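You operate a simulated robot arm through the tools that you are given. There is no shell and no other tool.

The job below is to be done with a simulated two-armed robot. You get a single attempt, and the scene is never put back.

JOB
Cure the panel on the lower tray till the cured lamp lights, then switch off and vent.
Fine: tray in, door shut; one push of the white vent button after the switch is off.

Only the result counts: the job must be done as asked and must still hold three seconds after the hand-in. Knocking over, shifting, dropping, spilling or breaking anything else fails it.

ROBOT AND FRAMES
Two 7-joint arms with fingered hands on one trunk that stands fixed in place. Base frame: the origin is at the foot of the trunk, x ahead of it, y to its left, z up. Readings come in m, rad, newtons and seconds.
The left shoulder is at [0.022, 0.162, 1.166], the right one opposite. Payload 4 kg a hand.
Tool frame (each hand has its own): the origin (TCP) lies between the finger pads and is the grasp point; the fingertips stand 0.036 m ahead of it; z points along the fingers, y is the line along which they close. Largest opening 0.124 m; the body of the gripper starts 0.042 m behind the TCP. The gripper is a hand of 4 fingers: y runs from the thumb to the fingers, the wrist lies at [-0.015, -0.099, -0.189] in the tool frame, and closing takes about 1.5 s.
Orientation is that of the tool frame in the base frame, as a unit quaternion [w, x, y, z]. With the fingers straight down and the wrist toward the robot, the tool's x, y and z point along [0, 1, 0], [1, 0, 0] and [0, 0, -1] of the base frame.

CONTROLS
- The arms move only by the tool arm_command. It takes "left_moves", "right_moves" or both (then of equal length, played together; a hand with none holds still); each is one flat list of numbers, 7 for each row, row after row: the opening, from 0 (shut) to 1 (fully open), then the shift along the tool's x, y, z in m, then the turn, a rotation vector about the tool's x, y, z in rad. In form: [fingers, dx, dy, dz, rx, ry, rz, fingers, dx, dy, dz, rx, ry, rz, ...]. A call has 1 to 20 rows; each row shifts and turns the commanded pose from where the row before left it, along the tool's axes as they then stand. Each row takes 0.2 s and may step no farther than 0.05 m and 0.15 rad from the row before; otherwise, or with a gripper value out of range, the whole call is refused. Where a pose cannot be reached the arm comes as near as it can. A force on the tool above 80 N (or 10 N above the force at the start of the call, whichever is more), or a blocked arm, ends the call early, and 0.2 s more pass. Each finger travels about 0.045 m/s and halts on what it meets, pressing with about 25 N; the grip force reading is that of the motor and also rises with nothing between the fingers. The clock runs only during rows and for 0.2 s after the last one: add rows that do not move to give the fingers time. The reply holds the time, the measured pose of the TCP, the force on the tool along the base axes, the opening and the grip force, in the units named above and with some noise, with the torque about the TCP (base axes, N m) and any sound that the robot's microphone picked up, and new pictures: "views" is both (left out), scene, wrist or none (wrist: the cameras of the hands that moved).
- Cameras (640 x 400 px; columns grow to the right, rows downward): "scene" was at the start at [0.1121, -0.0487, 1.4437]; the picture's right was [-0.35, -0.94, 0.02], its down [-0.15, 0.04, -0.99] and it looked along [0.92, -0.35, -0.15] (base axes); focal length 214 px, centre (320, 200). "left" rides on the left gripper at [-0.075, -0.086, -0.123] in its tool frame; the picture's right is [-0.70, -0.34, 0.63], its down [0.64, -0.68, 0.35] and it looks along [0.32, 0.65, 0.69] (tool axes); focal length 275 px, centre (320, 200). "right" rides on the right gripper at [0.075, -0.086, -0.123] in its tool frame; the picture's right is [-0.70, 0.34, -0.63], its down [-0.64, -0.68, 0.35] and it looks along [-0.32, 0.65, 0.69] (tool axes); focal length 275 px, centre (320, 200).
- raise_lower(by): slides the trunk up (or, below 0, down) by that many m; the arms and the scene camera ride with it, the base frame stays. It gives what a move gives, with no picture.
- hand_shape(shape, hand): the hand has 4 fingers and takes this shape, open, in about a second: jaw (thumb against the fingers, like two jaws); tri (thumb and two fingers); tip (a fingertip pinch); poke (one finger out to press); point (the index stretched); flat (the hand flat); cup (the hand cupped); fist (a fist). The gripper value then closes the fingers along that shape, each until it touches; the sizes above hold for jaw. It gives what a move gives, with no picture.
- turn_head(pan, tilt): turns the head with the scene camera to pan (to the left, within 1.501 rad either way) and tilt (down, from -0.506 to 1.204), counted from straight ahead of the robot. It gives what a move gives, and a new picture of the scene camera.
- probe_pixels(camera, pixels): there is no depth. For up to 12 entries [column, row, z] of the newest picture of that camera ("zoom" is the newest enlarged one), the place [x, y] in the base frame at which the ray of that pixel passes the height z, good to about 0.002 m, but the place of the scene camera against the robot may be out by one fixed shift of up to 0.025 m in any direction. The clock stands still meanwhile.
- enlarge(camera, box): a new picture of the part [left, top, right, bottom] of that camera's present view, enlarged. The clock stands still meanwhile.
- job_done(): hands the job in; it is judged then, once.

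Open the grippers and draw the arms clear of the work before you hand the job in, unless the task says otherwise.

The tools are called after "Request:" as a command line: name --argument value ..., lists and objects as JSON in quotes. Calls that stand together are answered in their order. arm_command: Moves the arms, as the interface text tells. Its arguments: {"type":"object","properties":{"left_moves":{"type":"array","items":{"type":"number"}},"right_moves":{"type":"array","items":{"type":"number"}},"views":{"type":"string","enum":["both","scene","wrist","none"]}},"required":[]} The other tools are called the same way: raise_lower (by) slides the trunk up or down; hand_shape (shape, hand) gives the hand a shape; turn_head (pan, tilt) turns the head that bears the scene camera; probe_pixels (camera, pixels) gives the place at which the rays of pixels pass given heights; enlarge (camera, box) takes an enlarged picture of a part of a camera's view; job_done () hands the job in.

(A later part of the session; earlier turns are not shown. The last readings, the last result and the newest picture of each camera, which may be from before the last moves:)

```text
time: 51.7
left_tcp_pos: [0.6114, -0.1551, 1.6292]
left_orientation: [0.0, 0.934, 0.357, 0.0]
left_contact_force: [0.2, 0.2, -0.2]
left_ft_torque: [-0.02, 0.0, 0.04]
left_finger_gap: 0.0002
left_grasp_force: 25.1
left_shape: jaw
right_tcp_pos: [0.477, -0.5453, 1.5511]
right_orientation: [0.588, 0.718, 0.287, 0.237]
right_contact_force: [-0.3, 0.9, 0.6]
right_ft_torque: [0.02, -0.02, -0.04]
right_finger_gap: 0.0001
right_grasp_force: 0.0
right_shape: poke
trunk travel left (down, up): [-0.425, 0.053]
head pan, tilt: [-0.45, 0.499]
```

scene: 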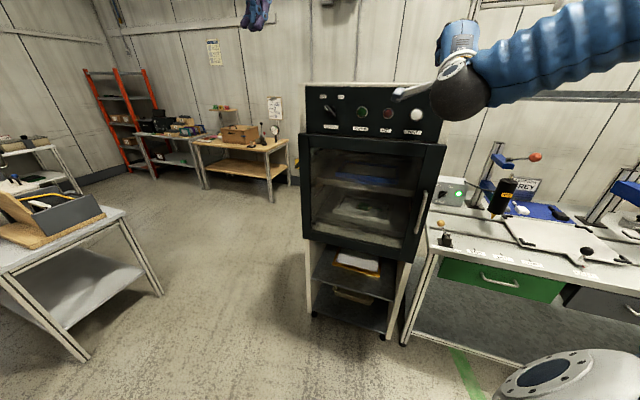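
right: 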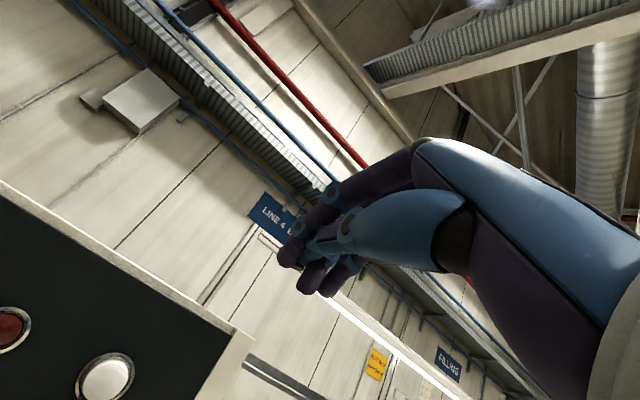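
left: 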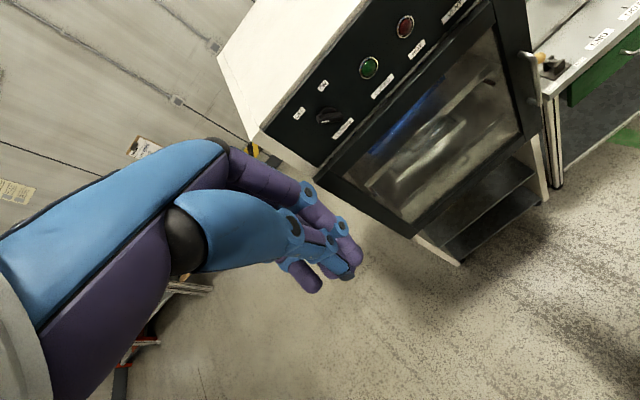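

The left camera sees the knob at (330,115) and lamps; the right hand's pitch stopped about 0.2 rad short of level. I back the left hand off and slide the right hand, now in poke shape, leftward toward the knob.

Request:
arm_command --left_moves '[0, 0, -0.04, -0.01, 0, 0, 0, 0, 0, -0.04, -0.01, 0, 0, 0, 0, 0, -0.04, -0.01, 0, 0, 0, 0, 0, 0, 0, 0, 0, 0, 0, 0, 0, 0, 0, 0, 0, 0, 0, 0, 0, 0, 0, 0, 0, 0, 0, 0, 0, 0, 0, 0, 0, 0, 0, 0, 0, 0]' --right_moves '[0, 0, 0, 0, 0, 0, 0, 0, 0.04, 0, 0, 0, 0, 0, 0, 0.045, 0, 0, 0, 0, 0, 0, 0.045, 0, 0, 0, 0, 0, 0, 0.045, 0, 0, 0, 0, 0, 0, 0.045, 0, 0, 0, 0, 0, 0, 0.045, -0.02, 0, 0, 0, 0, 0, 0, -0.04, 0.0, -0.1, 0, 0]' --views "both"

```text
time: 53.5
left_tcp_pos: [0.5321, -0.0694, 1.6571]
left_orientation: [-0.001, 0.934, 0.357, -0.001]
left_contact_force: [1.2, 0.2, 0.1]
left_ft_torque: [0.0, -0.03, -0.03]
left_finger_gap: 0.0
left_grasp_force: 24.9
left_shape: jaw
right_tcp_pos: [0.663, -0.3556, 1.4937]
right_orientation: [0.622, 0.689, 0.275, 0.251]
right_contact_force: [-0.2, 0.1, -0.2]
right_ft_torque: [0.04, 0.01, 0.02]
right_finger_gap: 0.0
right_grasp_force: 0.0
right_shape: poke
trunk travel left (down, up): [-0.425, 0.053]
head pan, tilt: [-0.45, 0.499]
```

scene: 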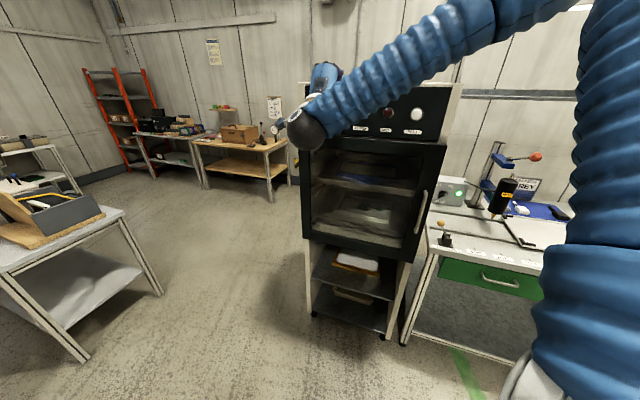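
right: 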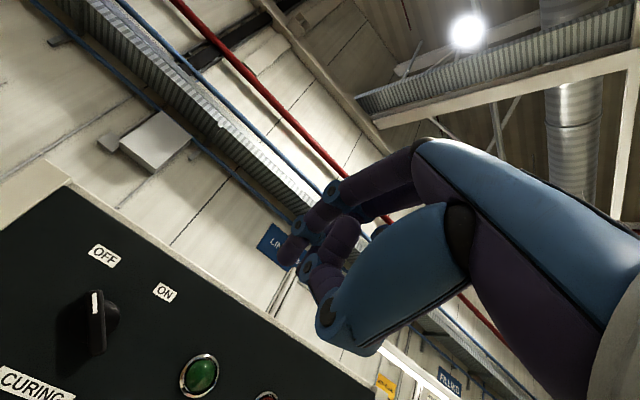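
left: 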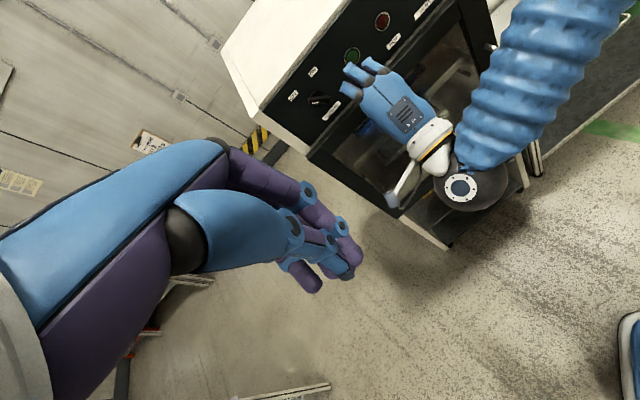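

The poke finger seems curled at value 0, so I open it (value 1) with the hand still, to see the stretched finger.

Request:
arm_command --right_moves '[1, 0, 0, 0, 0, 0, 0, 1, 0, 0, 0, 0, 0, 0, 1, 0, 0, 0, 0, 0, 0, 1, 0, 0, 0, 0, 0, 0, 1, 0, 0, 0, 0, 0, 0, 1, 0, 0, 0, 0, 0, 0]' --views "both"

Request:
enlarge --camera "left" --box '[270, 20, 470, 220]'

Request:
enlarge --camera "right" --box '[0, 180, 360, 400]'

```text
time: 54.9
left_tcp_pos: [0.5306, -0.066, 1.6582]
left_orientation: [-0.001, 0.934, 0.357, -0.001]
left_contact_force: [0.2, 0.4, 0.4]
left_ft_torque: [0.01, 0.0, 0.0]
left_finger_gap: 0.0
left_grasp_force: 24.7
left_shape: jaw
right_tcp_pos: [0.6618, -0.3546, 1.4953]
right_orientation: [0.622, 0.689, 0.275, 0.25]
right_contact_force: [-0.2, -0.5, -0.9]
right_ft_torque: [0.04, 0.01, 0.0]
right_finger_gap: 0.0
right_grasp_force: 0.1
right_shape: poke
trunk travel left (down, up): [-0.425, 0.053]
head pan, tilt: [-0.45, 0.499]
```

scene: 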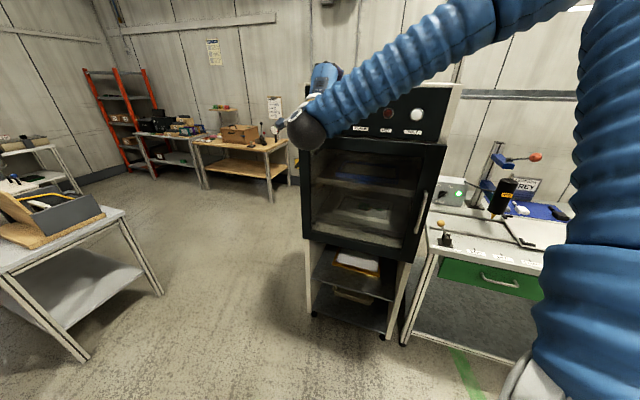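
right: 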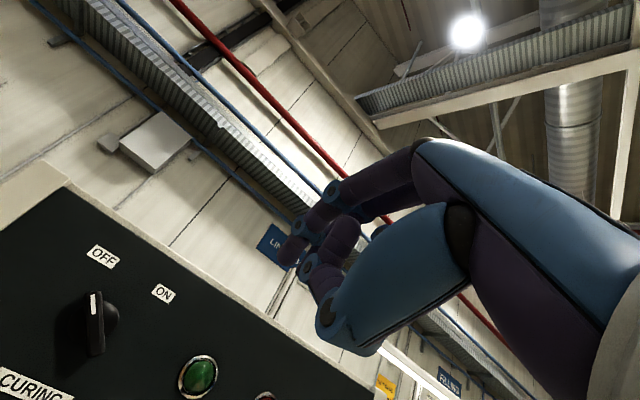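

```text
2.00 times, centred on (370, 120) of left
```

zoom: 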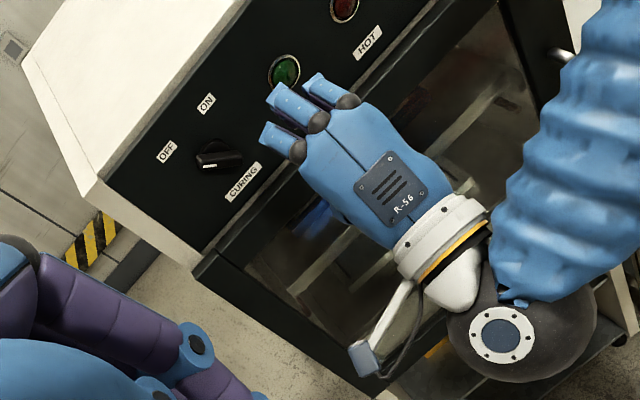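

```text
1.78 times, centred on (180, 290) of right
```

zoom: 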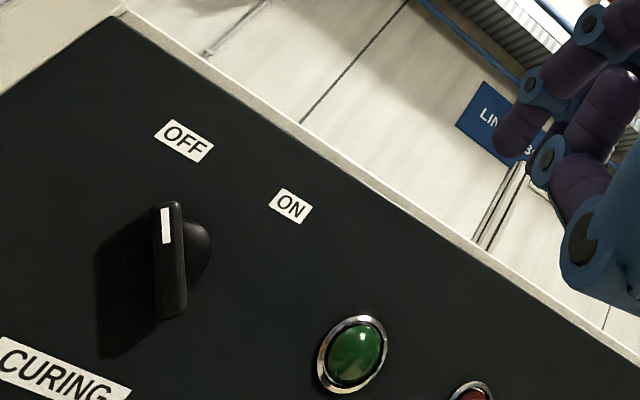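

In the right view the bar knob points about 45° left of upright at OFF, bar length about 5.7 cm, so pushing its upper end to the right turns it ON. I enlarge the knob in both wrist cameras to fix its centre.

Request:
enlarge --camera "left" --box '[285, 65, 355, 125]'

Request:
enlarge --camera "right" --box '[50, 230, 210, 400]'

```text
6.67 times, centred on (320, 95) of left
```

zoom: 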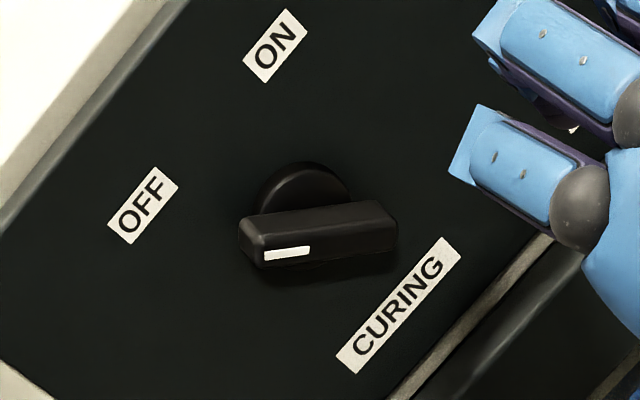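

```text
2.35 times, centred on (130, 315) of right
```

zoom: 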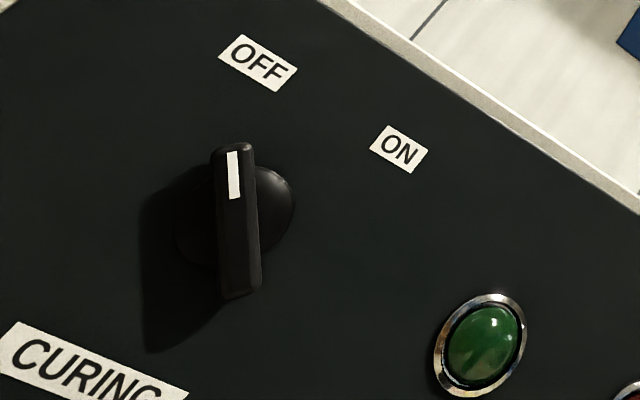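

I probe the knob's front centre and the ON, OFF and CURING labels from both wrist cameras to triangulate.

Request:
probe_pixels --camera "left" --pixels '[[321.2, 102.2, 1.4], [321.2, 102.2, 1.45], [313.25, 71.75, 1.4], [313.25, 71.75, 1.45], [293.5, 95.75, 1.4], [293.5, 95.75, 1.45], [331.7, 110.75, 1.35], [331.7, 110.75, 1.4]]'

Request:
probe_pixels --camera "right" --pixels '[[93, 325.6, 1.4], [93, 325.6, 1.45], [163.6, 293.3, 1.45], [163.6, 293.3, 1.5], [103.7, 256.8, 1.45], [103.7, 256.8, 1.5], [33.1, 389.4, 1.4], [33.1, 389.4, 1.38], [199.3, 377.5, 1.4], [199.3, 377.5, 1.45]]'

```text
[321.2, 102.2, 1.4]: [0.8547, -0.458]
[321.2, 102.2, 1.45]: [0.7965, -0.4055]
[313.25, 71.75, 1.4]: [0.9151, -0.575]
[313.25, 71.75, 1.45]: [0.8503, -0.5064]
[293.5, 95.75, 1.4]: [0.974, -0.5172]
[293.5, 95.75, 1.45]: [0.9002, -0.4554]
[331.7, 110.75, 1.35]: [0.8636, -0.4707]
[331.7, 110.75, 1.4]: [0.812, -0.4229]
```

```text
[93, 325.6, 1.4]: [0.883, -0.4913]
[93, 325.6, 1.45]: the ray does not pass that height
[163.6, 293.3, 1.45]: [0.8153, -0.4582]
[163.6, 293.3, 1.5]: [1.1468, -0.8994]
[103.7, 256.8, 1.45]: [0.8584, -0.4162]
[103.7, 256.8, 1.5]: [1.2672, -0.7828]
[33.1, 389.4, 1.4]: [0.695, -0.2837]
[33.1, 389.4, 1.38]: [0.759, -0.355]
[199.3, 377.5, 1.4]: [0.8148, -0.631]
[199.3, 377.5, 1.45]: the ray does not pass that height
```

The knob's front centre comes out at about (0.852,-0.456,1.403), standing 2.6 cm off the face (n 0.946), with OFF/ON labels ±35 mm to its sides and 5 cm above. Now I look closely at the poking finger to locate its tip.

Request:
enlarge --camera "right" --box '[240, 130, 480, 370]'

Request:
enlarge --camera "left" --box '[320, 40, 460, 180]'

Request:
enlarge --camera "scene" --box '[270, 40, 390, 160]'

```text
1.67 times, centred on (360, 250) of right
```

zoom: 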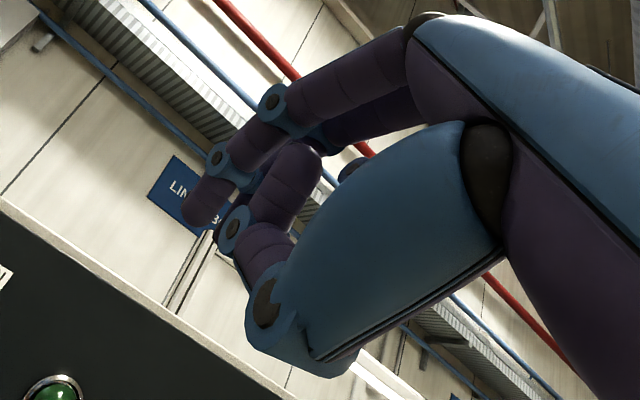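

```text
2.86 times, centred on (390, 110) of left
```

zoom: 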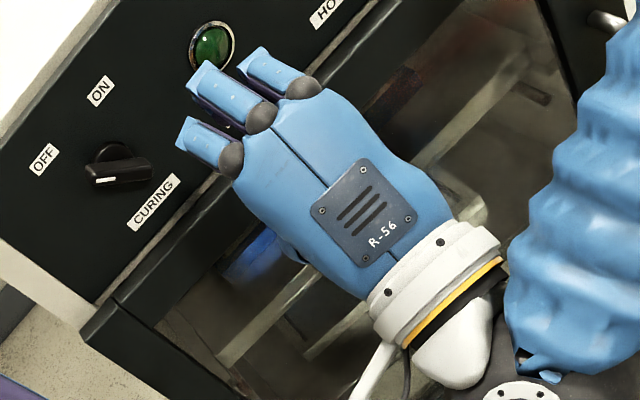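

```text
3.33 times, centred on (330, 100) of scene
```

zoom: 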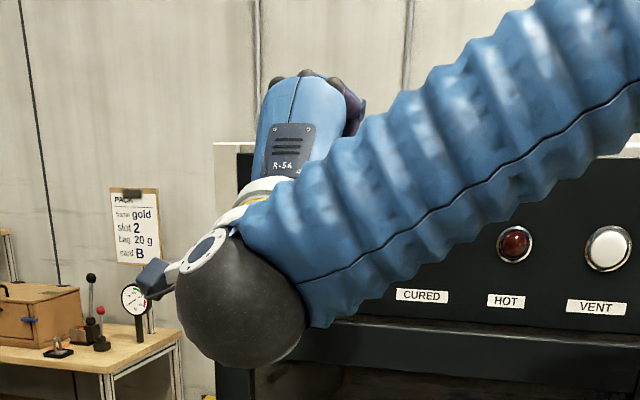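

The visible finger's tip is near pixel (285,256), but it looks curled rather than stretched. I try the "point" shape on the right hand, to compare.

Request:
hand_shape --hand "right" --shape "point"

Request:
arm_command --right_moves '[1, 0, 0, 0, 0, 0, 0, 1, 0, 0, 0, 0, 0, 0, 1, 0, 0, 0, 0, 0, 0]' --views "wrist"

Request:
enlarge --camera "left" --box '[300, 40, 440, 180]'

```text
time: 55.8
left_tcp_pos: [0.5308, -0.0675, 1.6581]
left_orientation: [0.001, 0.934, 0.358, 0.0]
left_contact_force: [0.4, 0.0, -1.0]
left_ft_torque: [0.01, 0.01, 0.01]
left_finger_gap: 0.0
left_grasp_force: 25.4
left_shape: jaw
right_tcp_pos: [0.6608, -0.3532, 1.4941]
right_orientation: [0.622, 0.689, 0.275, 0.251]
right_contact_force: [-0.5, 0.7, -0.3]
right_ft_torque: [0.0, 0.01, -0.02]
right_finger_gap: 0.1162
right_grasp_force: 0.1
right_shape: point
trunk travel left (down, up): [-0.425, 0.053]
head pan, tilt: [-0.45, 0.499]
```

```text
time: 56.6
left_tcp_pos: [0.5307, -0.0674, 1.6577]
left_orientation: [0.0, 0.934, 0.358, 0.001]
left_contact_force: [-0.2, 0.7, 0.9]
left_ft_torque: [0.0, 0.0, 0.0]
left_finger_gap: 0.0
left_grasp_force: 24.7
left_shape: jaw
right_tcp_pos: [0.6618, -0.3536, 1.4946]
right_orientation: [0.622, 0.689, 0.275, 0.25]
right_contact_force: [0.9, -0.2, 0.1]
right_ft_torque: [0.0, 0.0, 0.01]
right_finger_gap: 0.116
right_grasp_force: 0.0
right_shape: point
trunk travel left (down, up): [-0.425, 0.053]
head pan, tilt: [-0.45, 0.499]
```

right: 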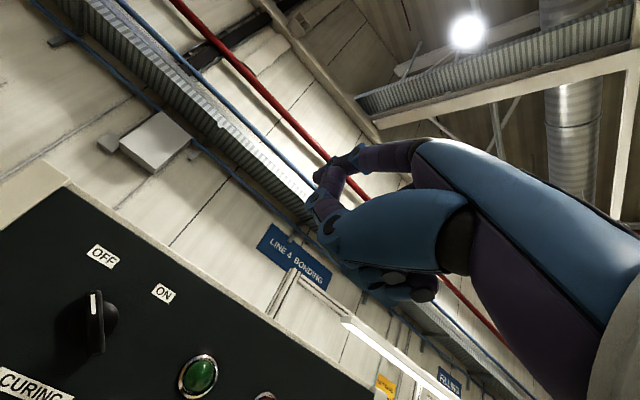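

```text
2.86 times, centred on (370, 110) of left
```

zoom: 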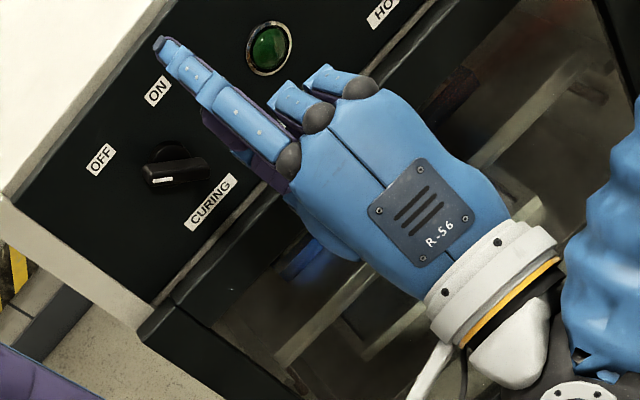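

The point shape stretches the index fully (left zoom, tip at (160,42)). I enlarge the right view to find the same tip and triangulate it in the tool frame.

Request:
enlarge --camera "right" --box '[290, 110, 450, 270]'

Request:
probe_pixels --camera "left" --pixels '[[314, 54.7, 1.5], [314, 54.7, 1.55], [359, 95, 1.5], [359, 95, 1.55]]'

```text
2.50 times, centred on (370, 190) of right
```

zoom: 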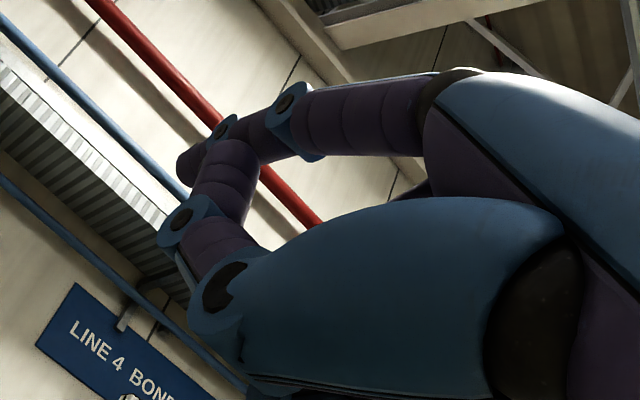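

```text
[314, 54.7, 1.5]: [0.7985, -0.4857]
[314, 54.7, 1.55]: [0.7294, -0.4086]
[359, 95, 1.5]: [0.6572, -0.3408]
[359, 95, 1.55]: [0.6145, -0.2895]
```

Triangulation puts the pointing tip at about (0.012,0.085,0.052) in the tool frame, with the finger aimed about 19° above tool z. I pitch the hand down 0.23 rad so the finger is level, and bring the tip to the left of the knob, still short of it.

Request:
arm_command --right_moves '[1, 0, 0, 0, 0.115, 0, 0, 1, 0, 0, 0, 0.115, 0, 0, 1, 0.0196, -0.0274, 0.0158, 0, 0, 0, 1, 0.0196, -0.0274, 0.0158, 0, 0, 0, 1, 0.0196, -0.0274, 0.0158, 0, 0, 0, 1, 0.0196, -0.0274, 0.0158, 0, 0, 0, 1, 0.0196, -0.0274, 0.0158, 0, 0, 0]' --views "both"

Request:
enlarge --camera "left" --box '[260, 40, 400, 180]'

Request:
enlarge --camera "right" --box '[180, 80, 380, 280]'

```text
time: 58.2
left_tcp_pos: [0.5327, -0.0684, 1.6571]
left_orientation: [0.0, 0.934, 0.358, -0.001]
left_contact_force: [-0.5, 0.3, 0.6]
left_ft_torque: [-0.01, 0.0, -0.02]
left_finger_gap: 0.0
left_grasp_force: 25.0
left_shape: jaw
right_tcp_pos: [0.7528, -0.3106, 1.3364]
right_orientation: [0.539, 0.755, 0.303, 0.218]
right_contact_force: [0.1, 0.1, -1.3]
right_ft_torque: [0.0, 0.03, 0.01]
right_finger_gap: 0.1166
right_grasp_force: 0.1
right_shape: point
trunk travel left (down, up): [-0.425, 0.053]
head pan, tilt: [-0.45, 0.499]
```

scene: 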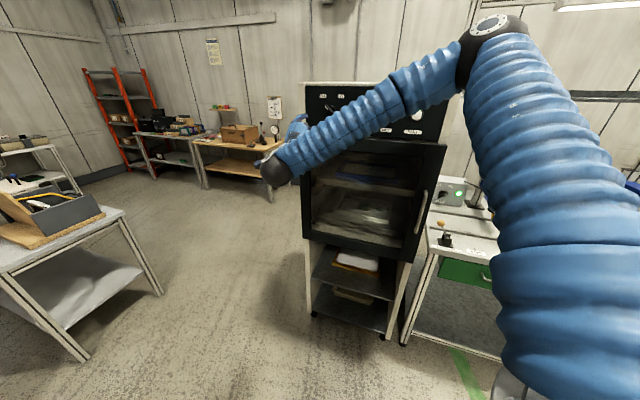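
right: 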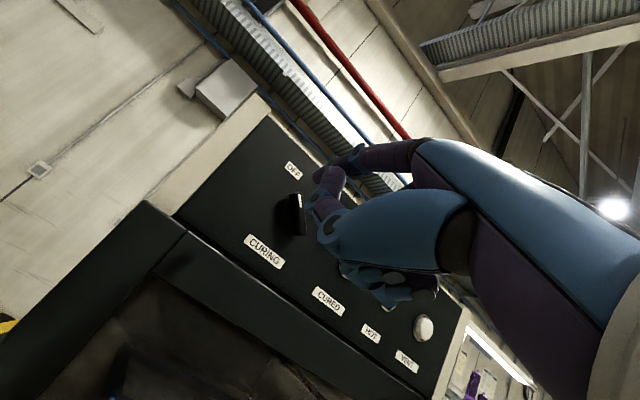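

```text
2.86 times, centred on (330, 110) of left
```

zoom: 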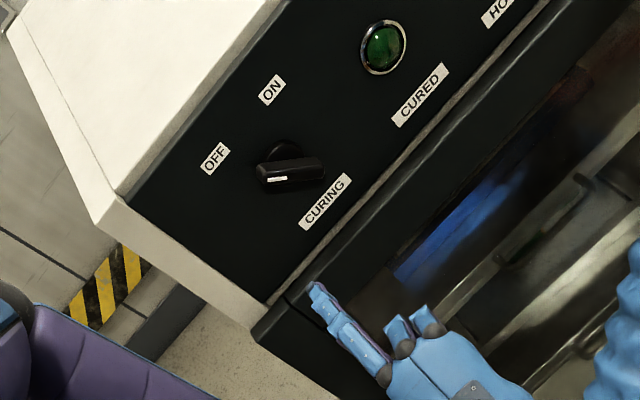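

```text
2.00 times, centred on (280, 180) of right
```

zoom: 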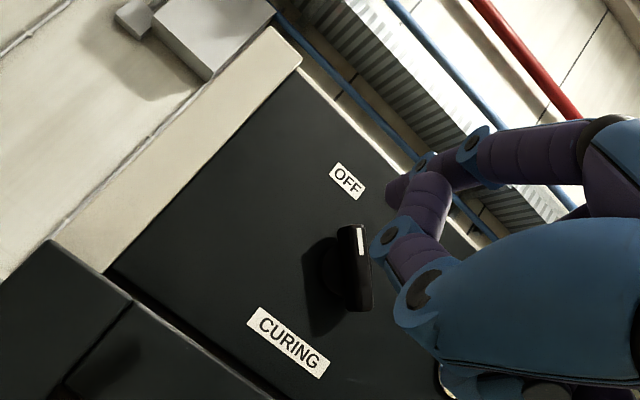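

The tip now shows at (329,141) in the left camera and (316.5,177.5) in the right. I probe the left ray to triangulate the tip again near the panel.

Request:
probe_pixels --camera "left" --pixels '[[329, 140.8, 1.35], [329, 140.8, 1.4], [329, 140.8, 1.45]]'

Request:
probe_pixels --camera "right" --pixels '[[316.5, 177.5, 1.35], [316.5, 177.5, 1.4], [316.5, 177.5, 1.45]]'

```text
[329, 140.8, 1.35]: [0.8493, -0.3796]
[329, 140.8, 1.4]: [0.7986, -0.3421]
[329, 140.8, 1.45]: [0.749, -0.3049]
```

```text
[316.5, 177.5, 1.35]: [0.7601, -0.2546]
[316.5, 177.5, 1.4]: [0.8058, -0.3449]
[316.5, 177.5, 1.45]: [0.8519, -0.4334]
```

Both rays meet at a tip position of about (0.801,-0.343,1.398), i.e. 4 cm left of the knob axis, at knob height and 14 cm short of the face. I advance 0.10 m straight in and check again.

Request:
arm_command --right_moves '[1, 0, 0.0108, 0.0315, 0, 0, 0, 1, 0, 0.0108, 0.0315, 0, 0, 0, 1, 0, 0.0108, 0.0315, 0, 0, 0]' --views "both"

Request:
enlarge --camera "left" --box '[270, 50, 390, 150]'

Request:
enlarge --camera "right" --box '[200, 100, 360, 260]'

```text
time: 59.0
left_tcp_pos: [0.5308, -0.0676, 1.6583]
left_orientation: [0.0, 0.934, 0.358, 0.001]
left_contact_force: [0.2, 0.1, -0.3]
left_ft_torque: [0.03, 0.02, -0.02]
left_finger_gap: 0.0001
left_grasp_force: 24.9
left_shape: jaw
right_tcp_pos: [0.8202, -0.3808, 1.3385]
right_orientation: [0.54, 0.755, 0.303, 0.218]
right_contact_force: [0.4, 0.6, -0.4]
right_ft_torque: [0.01, -0.04, -0.02]
right_finger_gap: 0.1161
right_grasp_force: 0.1
right_shape: point
trunk travel left (down, up): [-0.425, 0.053]
head pan, tilt: [-0.45, 0.499]
```

scene: 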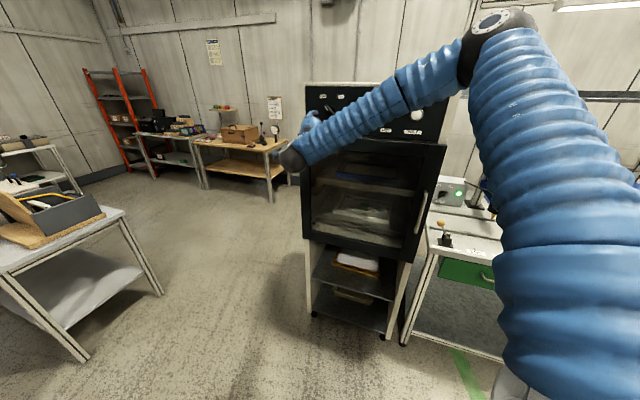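
right: 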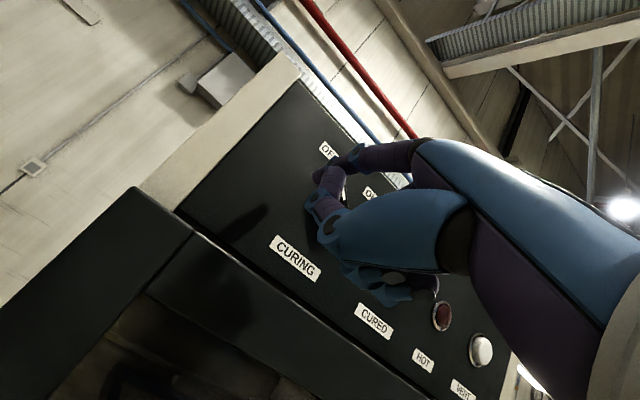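

```text
4.00 times, centred on (330, 100) of left
```

zoom: 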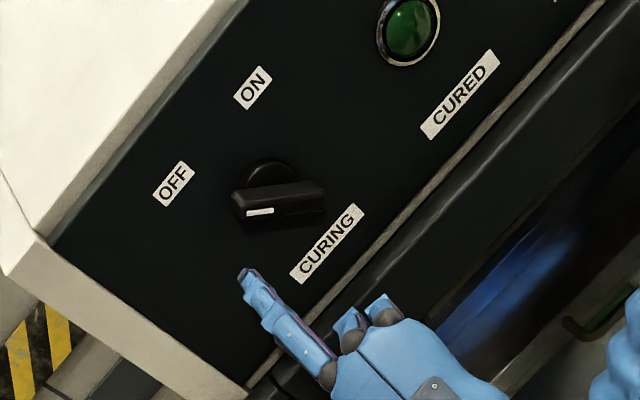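

```text
2.50 times, centred on (280, 180) of right
```

zoom: 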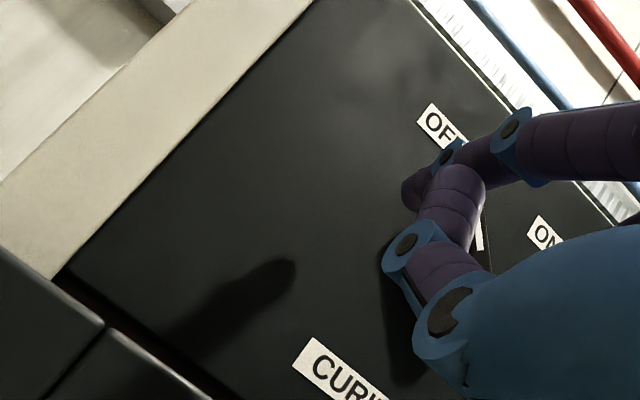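

The tip is beside the knob at n about 0.90, no contact. I advance 3.3 cm more so the tip lies alongside the knob, just short of the face.

Request:
arm_command --right_moves '[1, 0, 0.0054, 0.0156, 0, 0, 0, 1, 0, 0.0054, 0.0156, 0, 0, 0]' --views "wrist"

Request:
enlarge --camera "left" --box '[270, 50, 390, 150]'

Request:
enlarge --camera "right" --box '[200, 100, 360, 260]'

```text
time: 59.6
left_tcp_pos: [0.531, -0.0685, 1.6577]
left_orientation: [0.0, 0.934, 0.358, 0.0]
left_contact_force: [-0.3, 0.0, -0.7]
left_ft_torque: [0.01, -0.01, -0.02]
left_finger_gap: 0.0002
left_grasp_force: 24.6
left_shape: jaw
right_tcp_pos: [0.8456, -0.406, 1.336]
right_orientation: [0.539, 0.754, 0.304, 0.22]
right_contact_force: [0.3, -0.3, 1.0]
right_ft_torque: [0.0, 0.01, 0.05]
right_finger_gap: 0.1161
right_grasp_force: 0.1
right_shape: point
trunk travel left (down, up): [-0.425, 0.053]
head pan, tilt: [-0.45, 0.499]
```

right: 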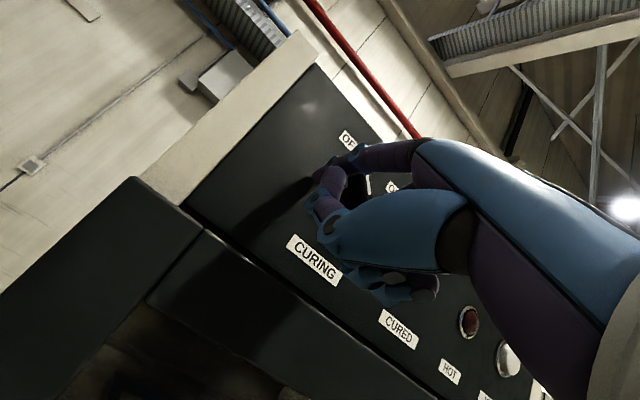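

```text
4.00 times, centred on (330, 100) of left
```

zoom: 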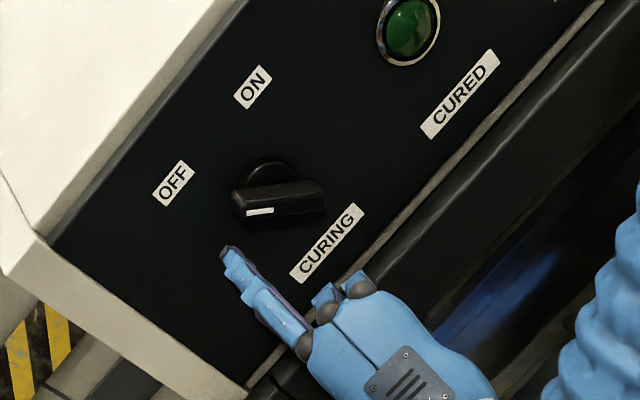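

```text
2.50 times, centred on (280, 180) of right
```

zoom: 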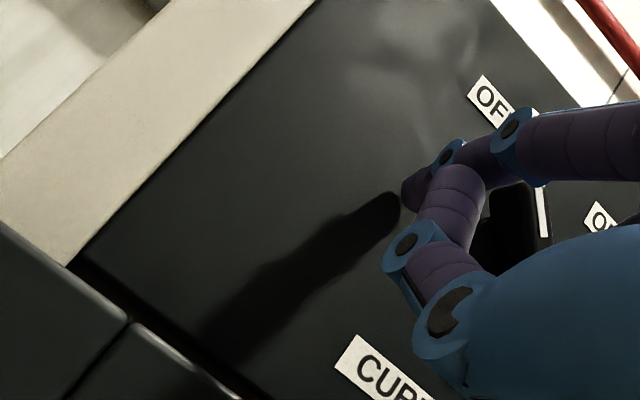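

The finger tip is now alongside the knob, about 1 cm off the face, to the left of the pointer end. I sweep it in a small arc, right and up around the knob axis, to turn the bar clockwise to ON.

Request:
arm_command --right_moves '[1, -0.015, 0.0038, -0.0013, 0, 0, 0, 1, -0.0019, 0.0073, -0.0025, 0, 0, 0, 1, -0.0038, 0.0078, -0.0027, 0, 0, 0, 1, -0.0064, 0.0061, -0.0021, 0, 0, 0, 1, -0.0082, 0.0036, -0.0012, 0, 0, 0, 1, -0.0076, 0.0009, -0.0003, 0, 0, 0]' --views "both"

Request:
enlarge --camera "left" --box '[270, 50, 390, 150]'

Request:
enlarge --camera "right" --box '[200, 100, 360, 260]'

```text
time: 61.0
left_tcp_pos: [0.5308, -0.0673, 1.6575]
left_orientation: [0.0, 0.934, 0.358, 0.0]
left_contact_force: [0.0, -0.4, 0.2]
left_ft_torque: [0.0, 0.02, -0.02]
left_finger_gap: 0.0
left_grasp_force: 25.1
left_shape: jaw
right_tcp_pos: [0.8128, -0.4333, 1.3696]
right_orientation: [0.54, 0.754, 0.302, 0.218]
right_contact_force: [3.7, 1.5, -0.7]
right_ft_torque: [-0.08, 0.3, 0.2]
right_finger_gap: 0.0002
right_grasp_force: 0.0
right_shape: point
trunk travel left (down, up): [-0.425, 0.053]
head pan, tilt: [-0.45, 0.499]
```

scene: 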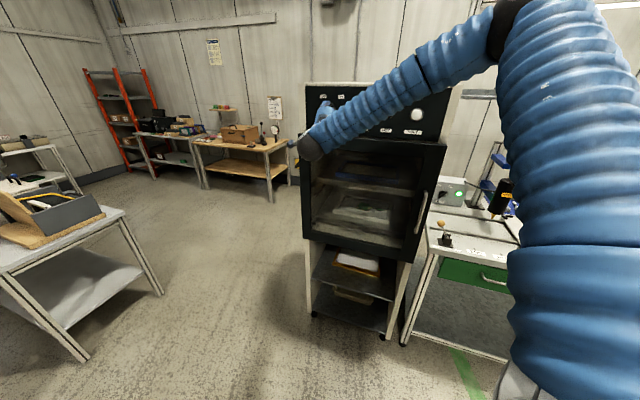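
right: 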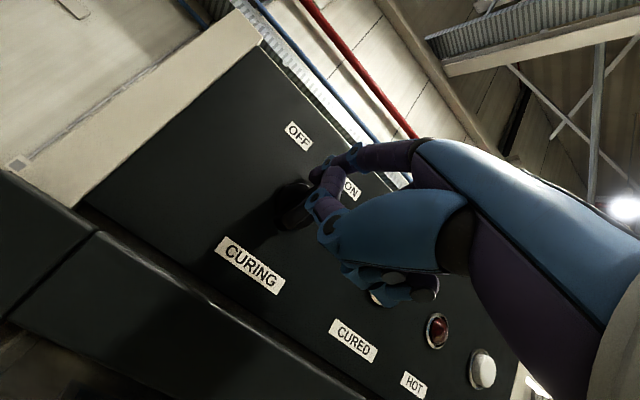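

```text
4.00 times, centred on (330, 100) of left
```

zoom: 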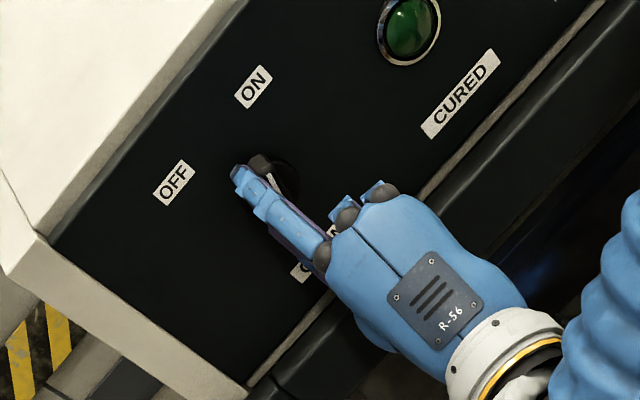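

```text
2.50 times, centred on (280, 180) of right
```

zoom: 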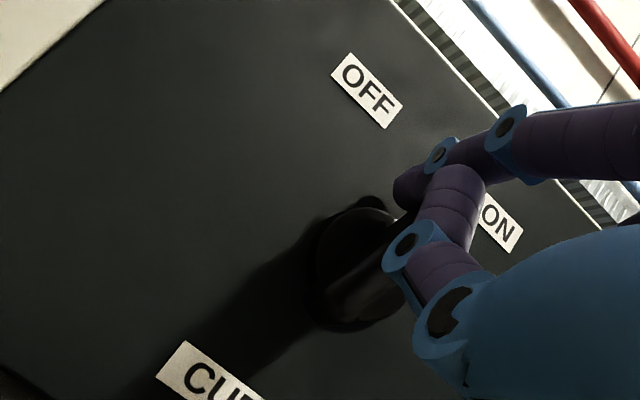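

The knob has turned: its pointer has left OFF and the finger is above the axis. I zoom in closely to judge the present angle.

Request:
enlarge --camera "left" --box '[300, 75, 345, 115]'

Request:
enlarge --camera "right" --box '[260, 140, 360, 240]'

```text
10.00 times, centred on (322, 95) of left
```

zoom: 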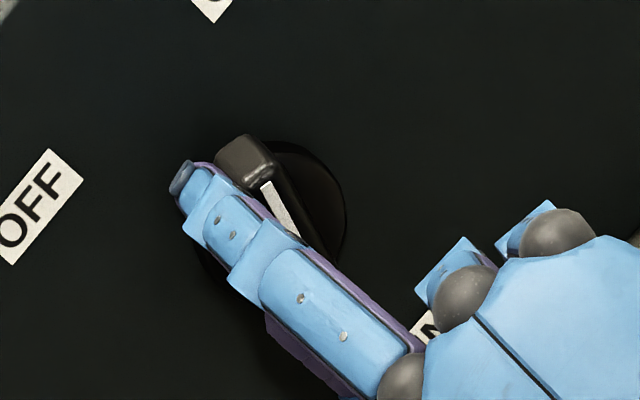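

```text
4.00 times, centred on (310, 190) of right
```

zoom: 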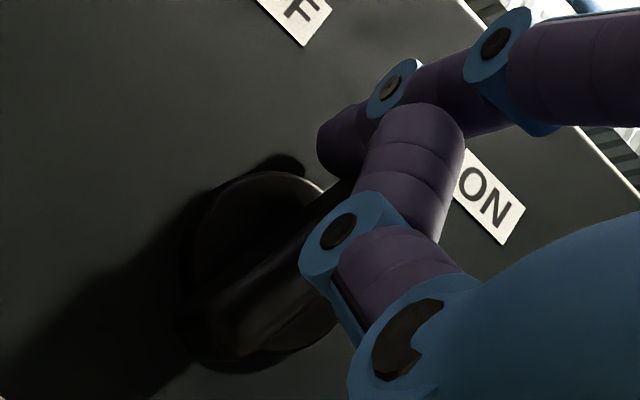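

The finger presses on the left of the bar, which now points roughly 10° right of upright, so it is not fully at ON. I move the finger about 1.8 cm further right, slightly down, to bring it to about 45°.

Request:
arm_command --right_moves '[1, -0.006, -0.0005, 0.0002, 0, 0, 0, 1, -0.006, -0.0009, 0.0003, 0, 0, 0, 1, -0.006, -0.0014, 0.0005, 0, 0, 0]' --views "both"

Request:
enlarge --camera "left" --box '[295, 65, 355, 115]'

Request:
enlarge --camera "right" --box '[220, 110, 400, 290]'

```text
time: 61.8
left_tcp_pos: [0.5322, -0.0664, 1.6575]
left_orientation: [0.0, 0.934, 0.357, -0.001]
left_contact_force: [0.2, 0.4, -0.8]
left_ft_torque: [0.0, -0.01, 0.02]
left_finger_gap: 0.0001
left_grasp_force: 25.0
left_shape: jaw
right_tcp_pos: [0.8027, -0.4461, 1.3654]
right_orientation: [0.541, 0.754, 0.302, 0.218]
right_contact_force: [3.6, 3.4, 1.5]
right_ft_torque: [-0.31, 0.19, 0.24]
right_finger_gap: 0.0
right_grasp_force: 0.1
right_shape: point
trunk travel left (down, up): [-0.425, 0.053]
head pan, tilt: [-0.45, 0.499]
```

scene: 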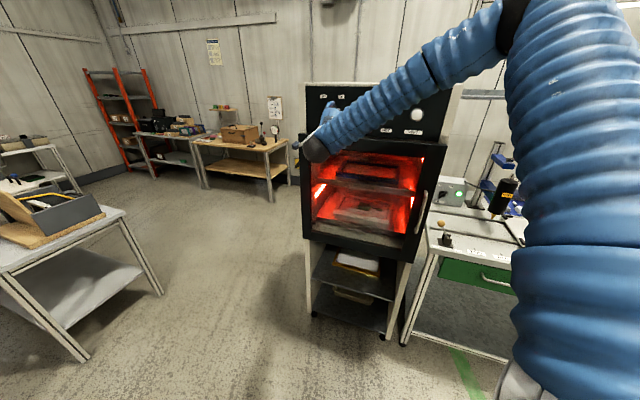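
right: 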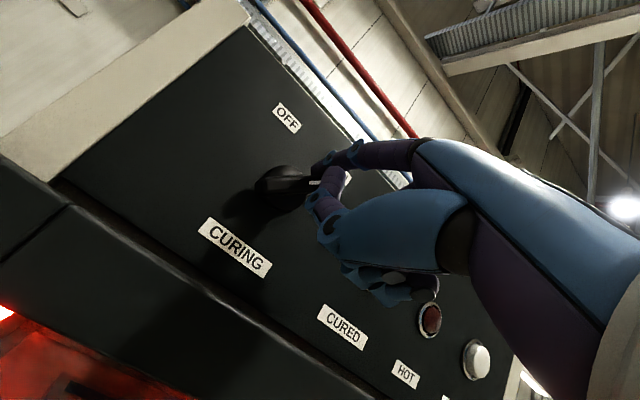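

```text
8.00 times, centred on (325, 90) of left
```

zoom: 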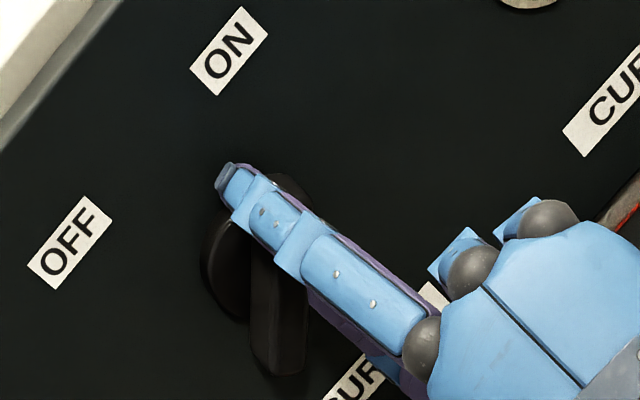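

```text
2.22 times, centred on (310, 200) of right
```

zoom: 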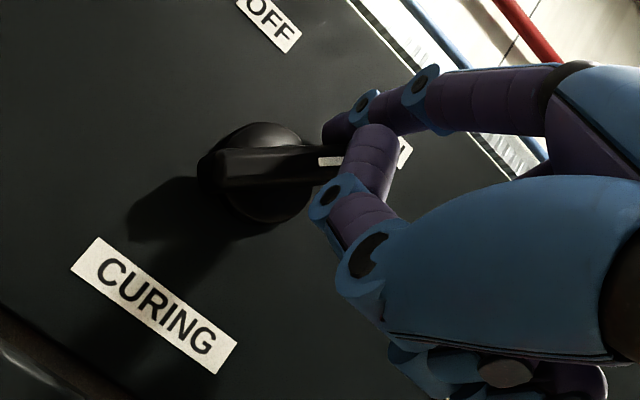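

The oven now glows red: the switch is ON. I withdraw the fingertip 5 cm straight back and shift it to the right of the knob, ready to switch off, then watch the cured lamp.

Request:
arm_command --right_moves '[1, 0, -0.0162, -0.0473, 0, 0, 0, 1, -0.02, -0.0142, 0.0049, 0, 0, 0, 1, -0.02, -0.0142, 0.0049, 0, 0, 0]' --views "both"

Request:
enlarge --camera "left" --box '[270, 0, 430, 120]'

Request:
enlarge --camera "scene" --box '[290, 70, 470, 190]'

```text
time: 62.6
left_tcp_pos: [0.532, -0.0685, 1.6579]
left_orientation: [0.001, 0.934, 0.358, 0.0]
left_contact_force: [-0.2, 0.6, -0.2]
left_ft_torque: [0.02, -0.03, -0.02]
left_finger_gap: 0.0
left_grasp_force: 24.9
left_shape: jaw
right_tcp_pos: [0.7363, -0.4398, 1.3372]
right_orientation: [0.54, 0.755, 0.302, 0.219]
right_contact_force: [0.1, -0.2, 0.2]
right_ft_torque: [-0.01, 0.0, 0.0]
right_finger_gap: 0.0
right_grasp_force: 0.1
right_shape: point
trunk travel left (down, up): [-0.425, 0.053]
head pan, tilt: [-0.45, 0.499]
```

scene: 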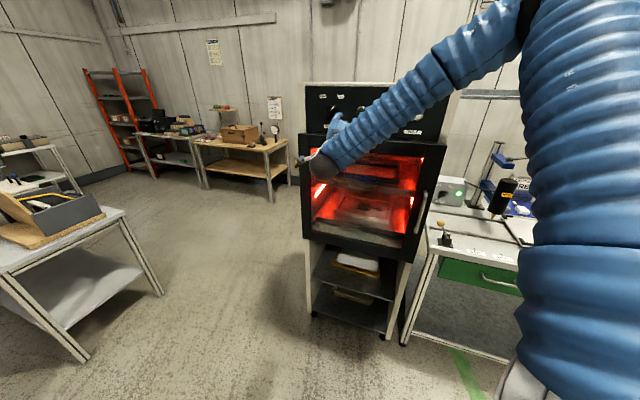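
right: 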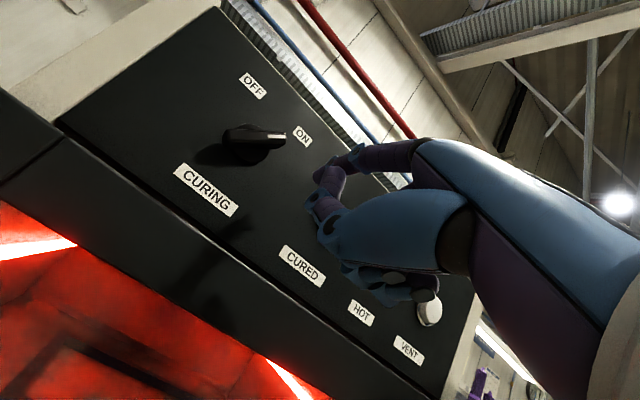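

```text
3.33 times, centred on (350, 60) of left
```

zoom: 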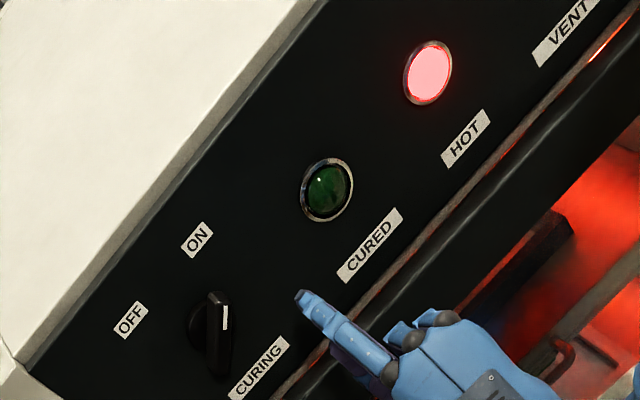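

```text
3.33 times, centred on (380, 130) of scene
```

zoom: 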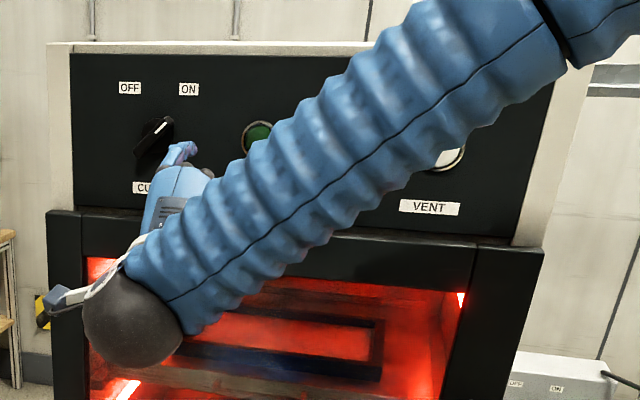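

HOT is lit and CURED (327,190 in the zoom) is still dark, with the switch at ON. I put the fingertip back in alongside the right of the knob without touching it, and wait two seconds.

Request:
arm_command --right_moves '[1, 0, 0.0084, 0.0243, 0, 0, 0, 1, 0, 0.0084, 0.0243, 0, 0, 0, 1, 0, 0, 0, 0, 0, 0, 1, 0, 0, 0, 0, 0, 0, 1, 0, 0, 0, 0, 0, 0, 1, 0, 0, 0, 0, 0, 0, 1, 0, 0, 0, 0, 0, 0, 1, 0, 0, 0, 0, 0, 0, 1, 0, 0, 0, 0, 0, 0]' --views "wrist"

Request:
enlarge --camera "left" --box '[270, 0, 430, 120]'

```text
time: 64.6
left_tcp_pos: [0.5309, -0.0674, 1.6573]
left_orientation: [0.001, 0.934, 0.359, 0.0]
left_contact_force: [-0.1, -0.1, -0.4]
left_ft_torque: [0.0, -0.01, 0.01]
left_finger_gap: 0.0
left_grasp_force: 25.4
left_shape: jaw
right_tcp_pos: [0.7727, -0.4767, 1.3379]
right_orientation: [0.541, 0.754, 0.302, 0.219]
right_contact_force: [-0.3, -0.7, -0.9]
right_ft_torque: [0.0, -0.01, -0.01]
right_finger_gap: 0.0
right_grasp_force: 0.0
right_shape: point
trunk travel left (down, up): [-0.425, 0.053]
head pan, tilt: [-0.45, 0.499]
```

right: 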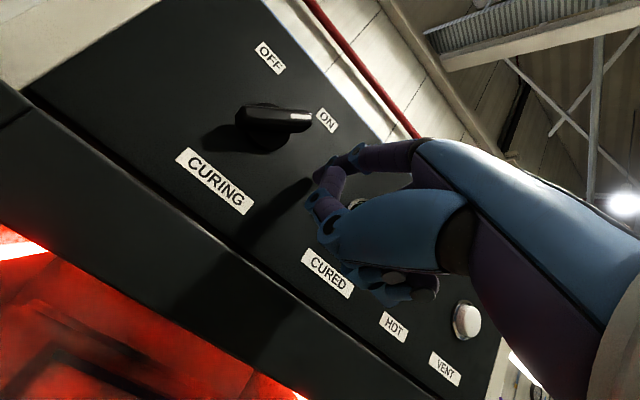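

```text
3.33 times, centred on (350, 60) of left
```

zoom: 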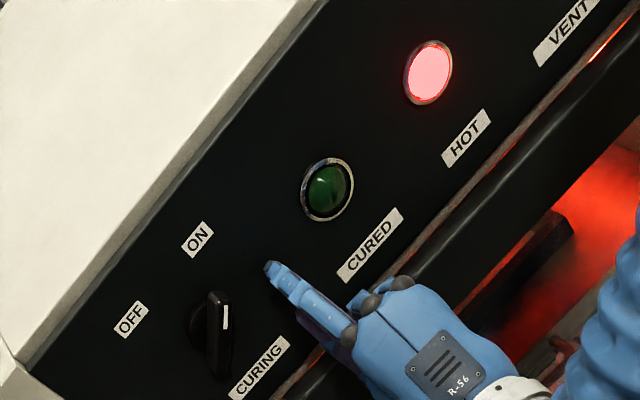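

CURED is still dark and the finger stands ready to the right of the knob without touching. I wait two more seconds.

Request:
arm_command --right_moves '[1, 0, 0, 0, 0, 0, 0, 1, 0, 0, 0, 0, 0, 0, 1, 0, 0, 0, 0, 0, 0, 1, 0, 0, 0, 0, 0, 0, 1, 0, 0, 0, 0, 0, 0, 1, 0, 0, 0, 0, 0, 0, 1, 0, 0, 0, 0, 0, 0, 1, 0, 0, 0, 0, 0, 0, 1, 0, 0, 0, 0, 0, 0]' --views "none"

Request:
enlarge --camera "left" --box '[270, 0, 430, 120]'

```text
time: 66.6
left_tcp_pos: [0.5309, -0.0663, 1.6572]
left_orientation: [-0.001, 0.934, 0.358, 0.0]
left_contact_force: [-0.2, -0.4, 0.0]
left_ft_torque: [0.0, 0.0, 0.0]
left_finger_gap: 0.0
left_grasp_force: 24.7
left_shape: jaw
right_tcp_pos: [0.7727, -0.4783, 1.3378]
right_orientation: [0.54, 0.754, 0.303, 0.219]
right_contact_force: [0.1, 0.1, 0.6]
right_ft_torque: [0.01, 0.01, 0.05]
right_finger_gap: 0.0001
right_grasp_force: 0.0
right_shape: point
trunk travel left (down, up): [-0.425, 0.053]
head pan, tilt: [-0.45, 0.499]
```

```text
3.33 times, centred on (350, 60) of left
```

zoom: 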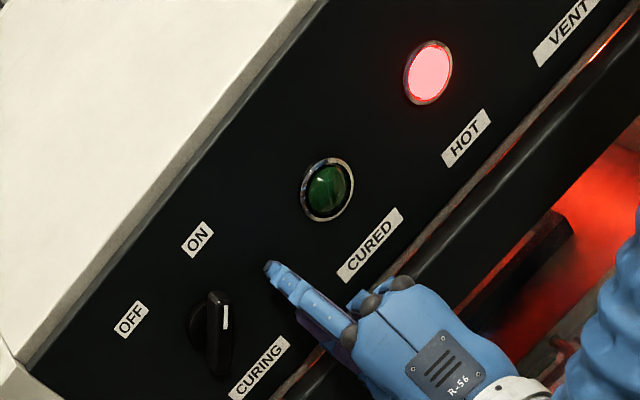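

Still only HOT is lit. I keep waiting in two-second steps.

Request:
arm_command --right_moves '[1, 0, 0, 0, 0, 0, 0, 1, 0, 0, 0, 0, 0, 0, 1, 0, 0, 0, 0, 0, 0, 1, 0, 0, 0, 0, 0, 0, 1, 0, 0, 0, 0, 0, 0, 1, 0, 0, 0, 0, 0, 0, 1, 0, 0, 0, 0, 0, 0, 1, 0, 0, 0, 0, 0, 0, 1, 0, 0, 0, 0, 0, 0]' --views "none"

Request:
enlarge --camera "left" --box '[270, 0, 430, 120]'

```text
time: 68.6
left_tcp_pos: [0.5319, -0.0677, 1.658]
left_orientation: [0.0, 0.934, 0.358, 0.0]
left_contact_force: [-0.2, 0.1, 0.1]
left_ft_torque: [-0.02, -0.01, 0.02]
left_finger_gap: 0.0
left_grasp_force: 25.3
left_shape: jaw
right_tcp_pos: [0.7729, -0.4779, 1.339]
right_orientation: [0.541, 0.754, 0.303, 0.219]
right_contact_force: [0.1, 0.0, 0.4]
right_ft_torque: [0.02, 0.0, 0.0]
right_finger_gap: 0.0
right_grasp_force: 0.1
right_shape: point
trunk travel left (down, up): [-0.425, 0.053]
head pan, tilt: [-0.45, 0.499]
```

```text
3.33 times, centred on (350, 60) of left
```

zoom: 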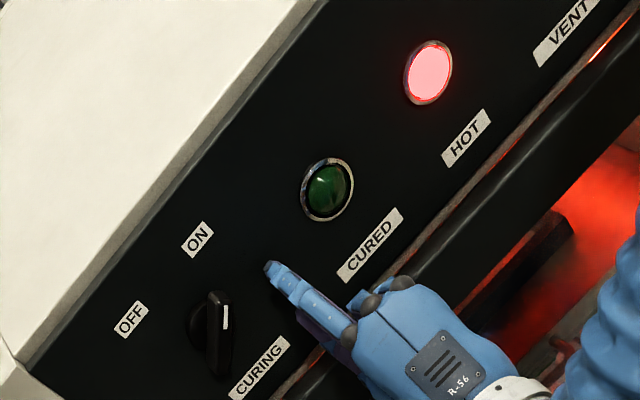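

CURED has not lit yet after about 7 s of heating. I wait another two seconds.

Request:
arm_command --right_moves '[1, 0, 0, 0, 0, 0, 0, 1, 0, 0, 0, 0, 0, 0, 1, 0, 0, 0, 0, 0, 0, 1, 0, 0, 0, 0, 0, 0, 1, 0, 0, 0, 0, 0, 0, 1, 0, 0, 0, 0, 0, 0, 1, 0, 0, 0, 0, 0, 0, 1, 0, 0, 0, 0, 0, 0, 1, 0, 0, 0, 0, 0, 0]' --views "none"

Request:
enlarge --camera "left" --box '[270, 0, 430, 120]'

```text
time: 70.6
left_tcp_pos: [0.5312, -0.0669, 1.6576]
left_orientation: [-0.001, 0.934, 0.357, 0.0]
left_contact_force: [-0.4, -0.1, -0.3]
left_ft_torque: [0.0, 0.03, 0.0]
left_finger_gap: 0.0001
left_grasp_force: 24.7
left_shape: jaw
right_tcp_pos: [0.7728, -0.477, 1.3381]
right_orientation: [0.541, 0.754, 0.302, 0.218]
right_contact_force: [-0.2, -0.9, -0.2]
right_ft_torque: [-0.02, 0.02, 0.01]
right_finger_gap: 0.0
right_grasp_force: 0.1
right_shape: point
trunk travel left (down, up): [-0.425, 0.053]
head pan, tilt: [-0.45, 0.499]
```

```text
3.33 times, centred on (350, 60) of left
```

zoom: 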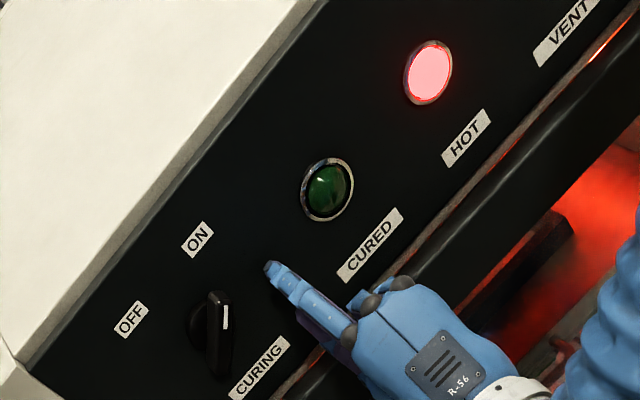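

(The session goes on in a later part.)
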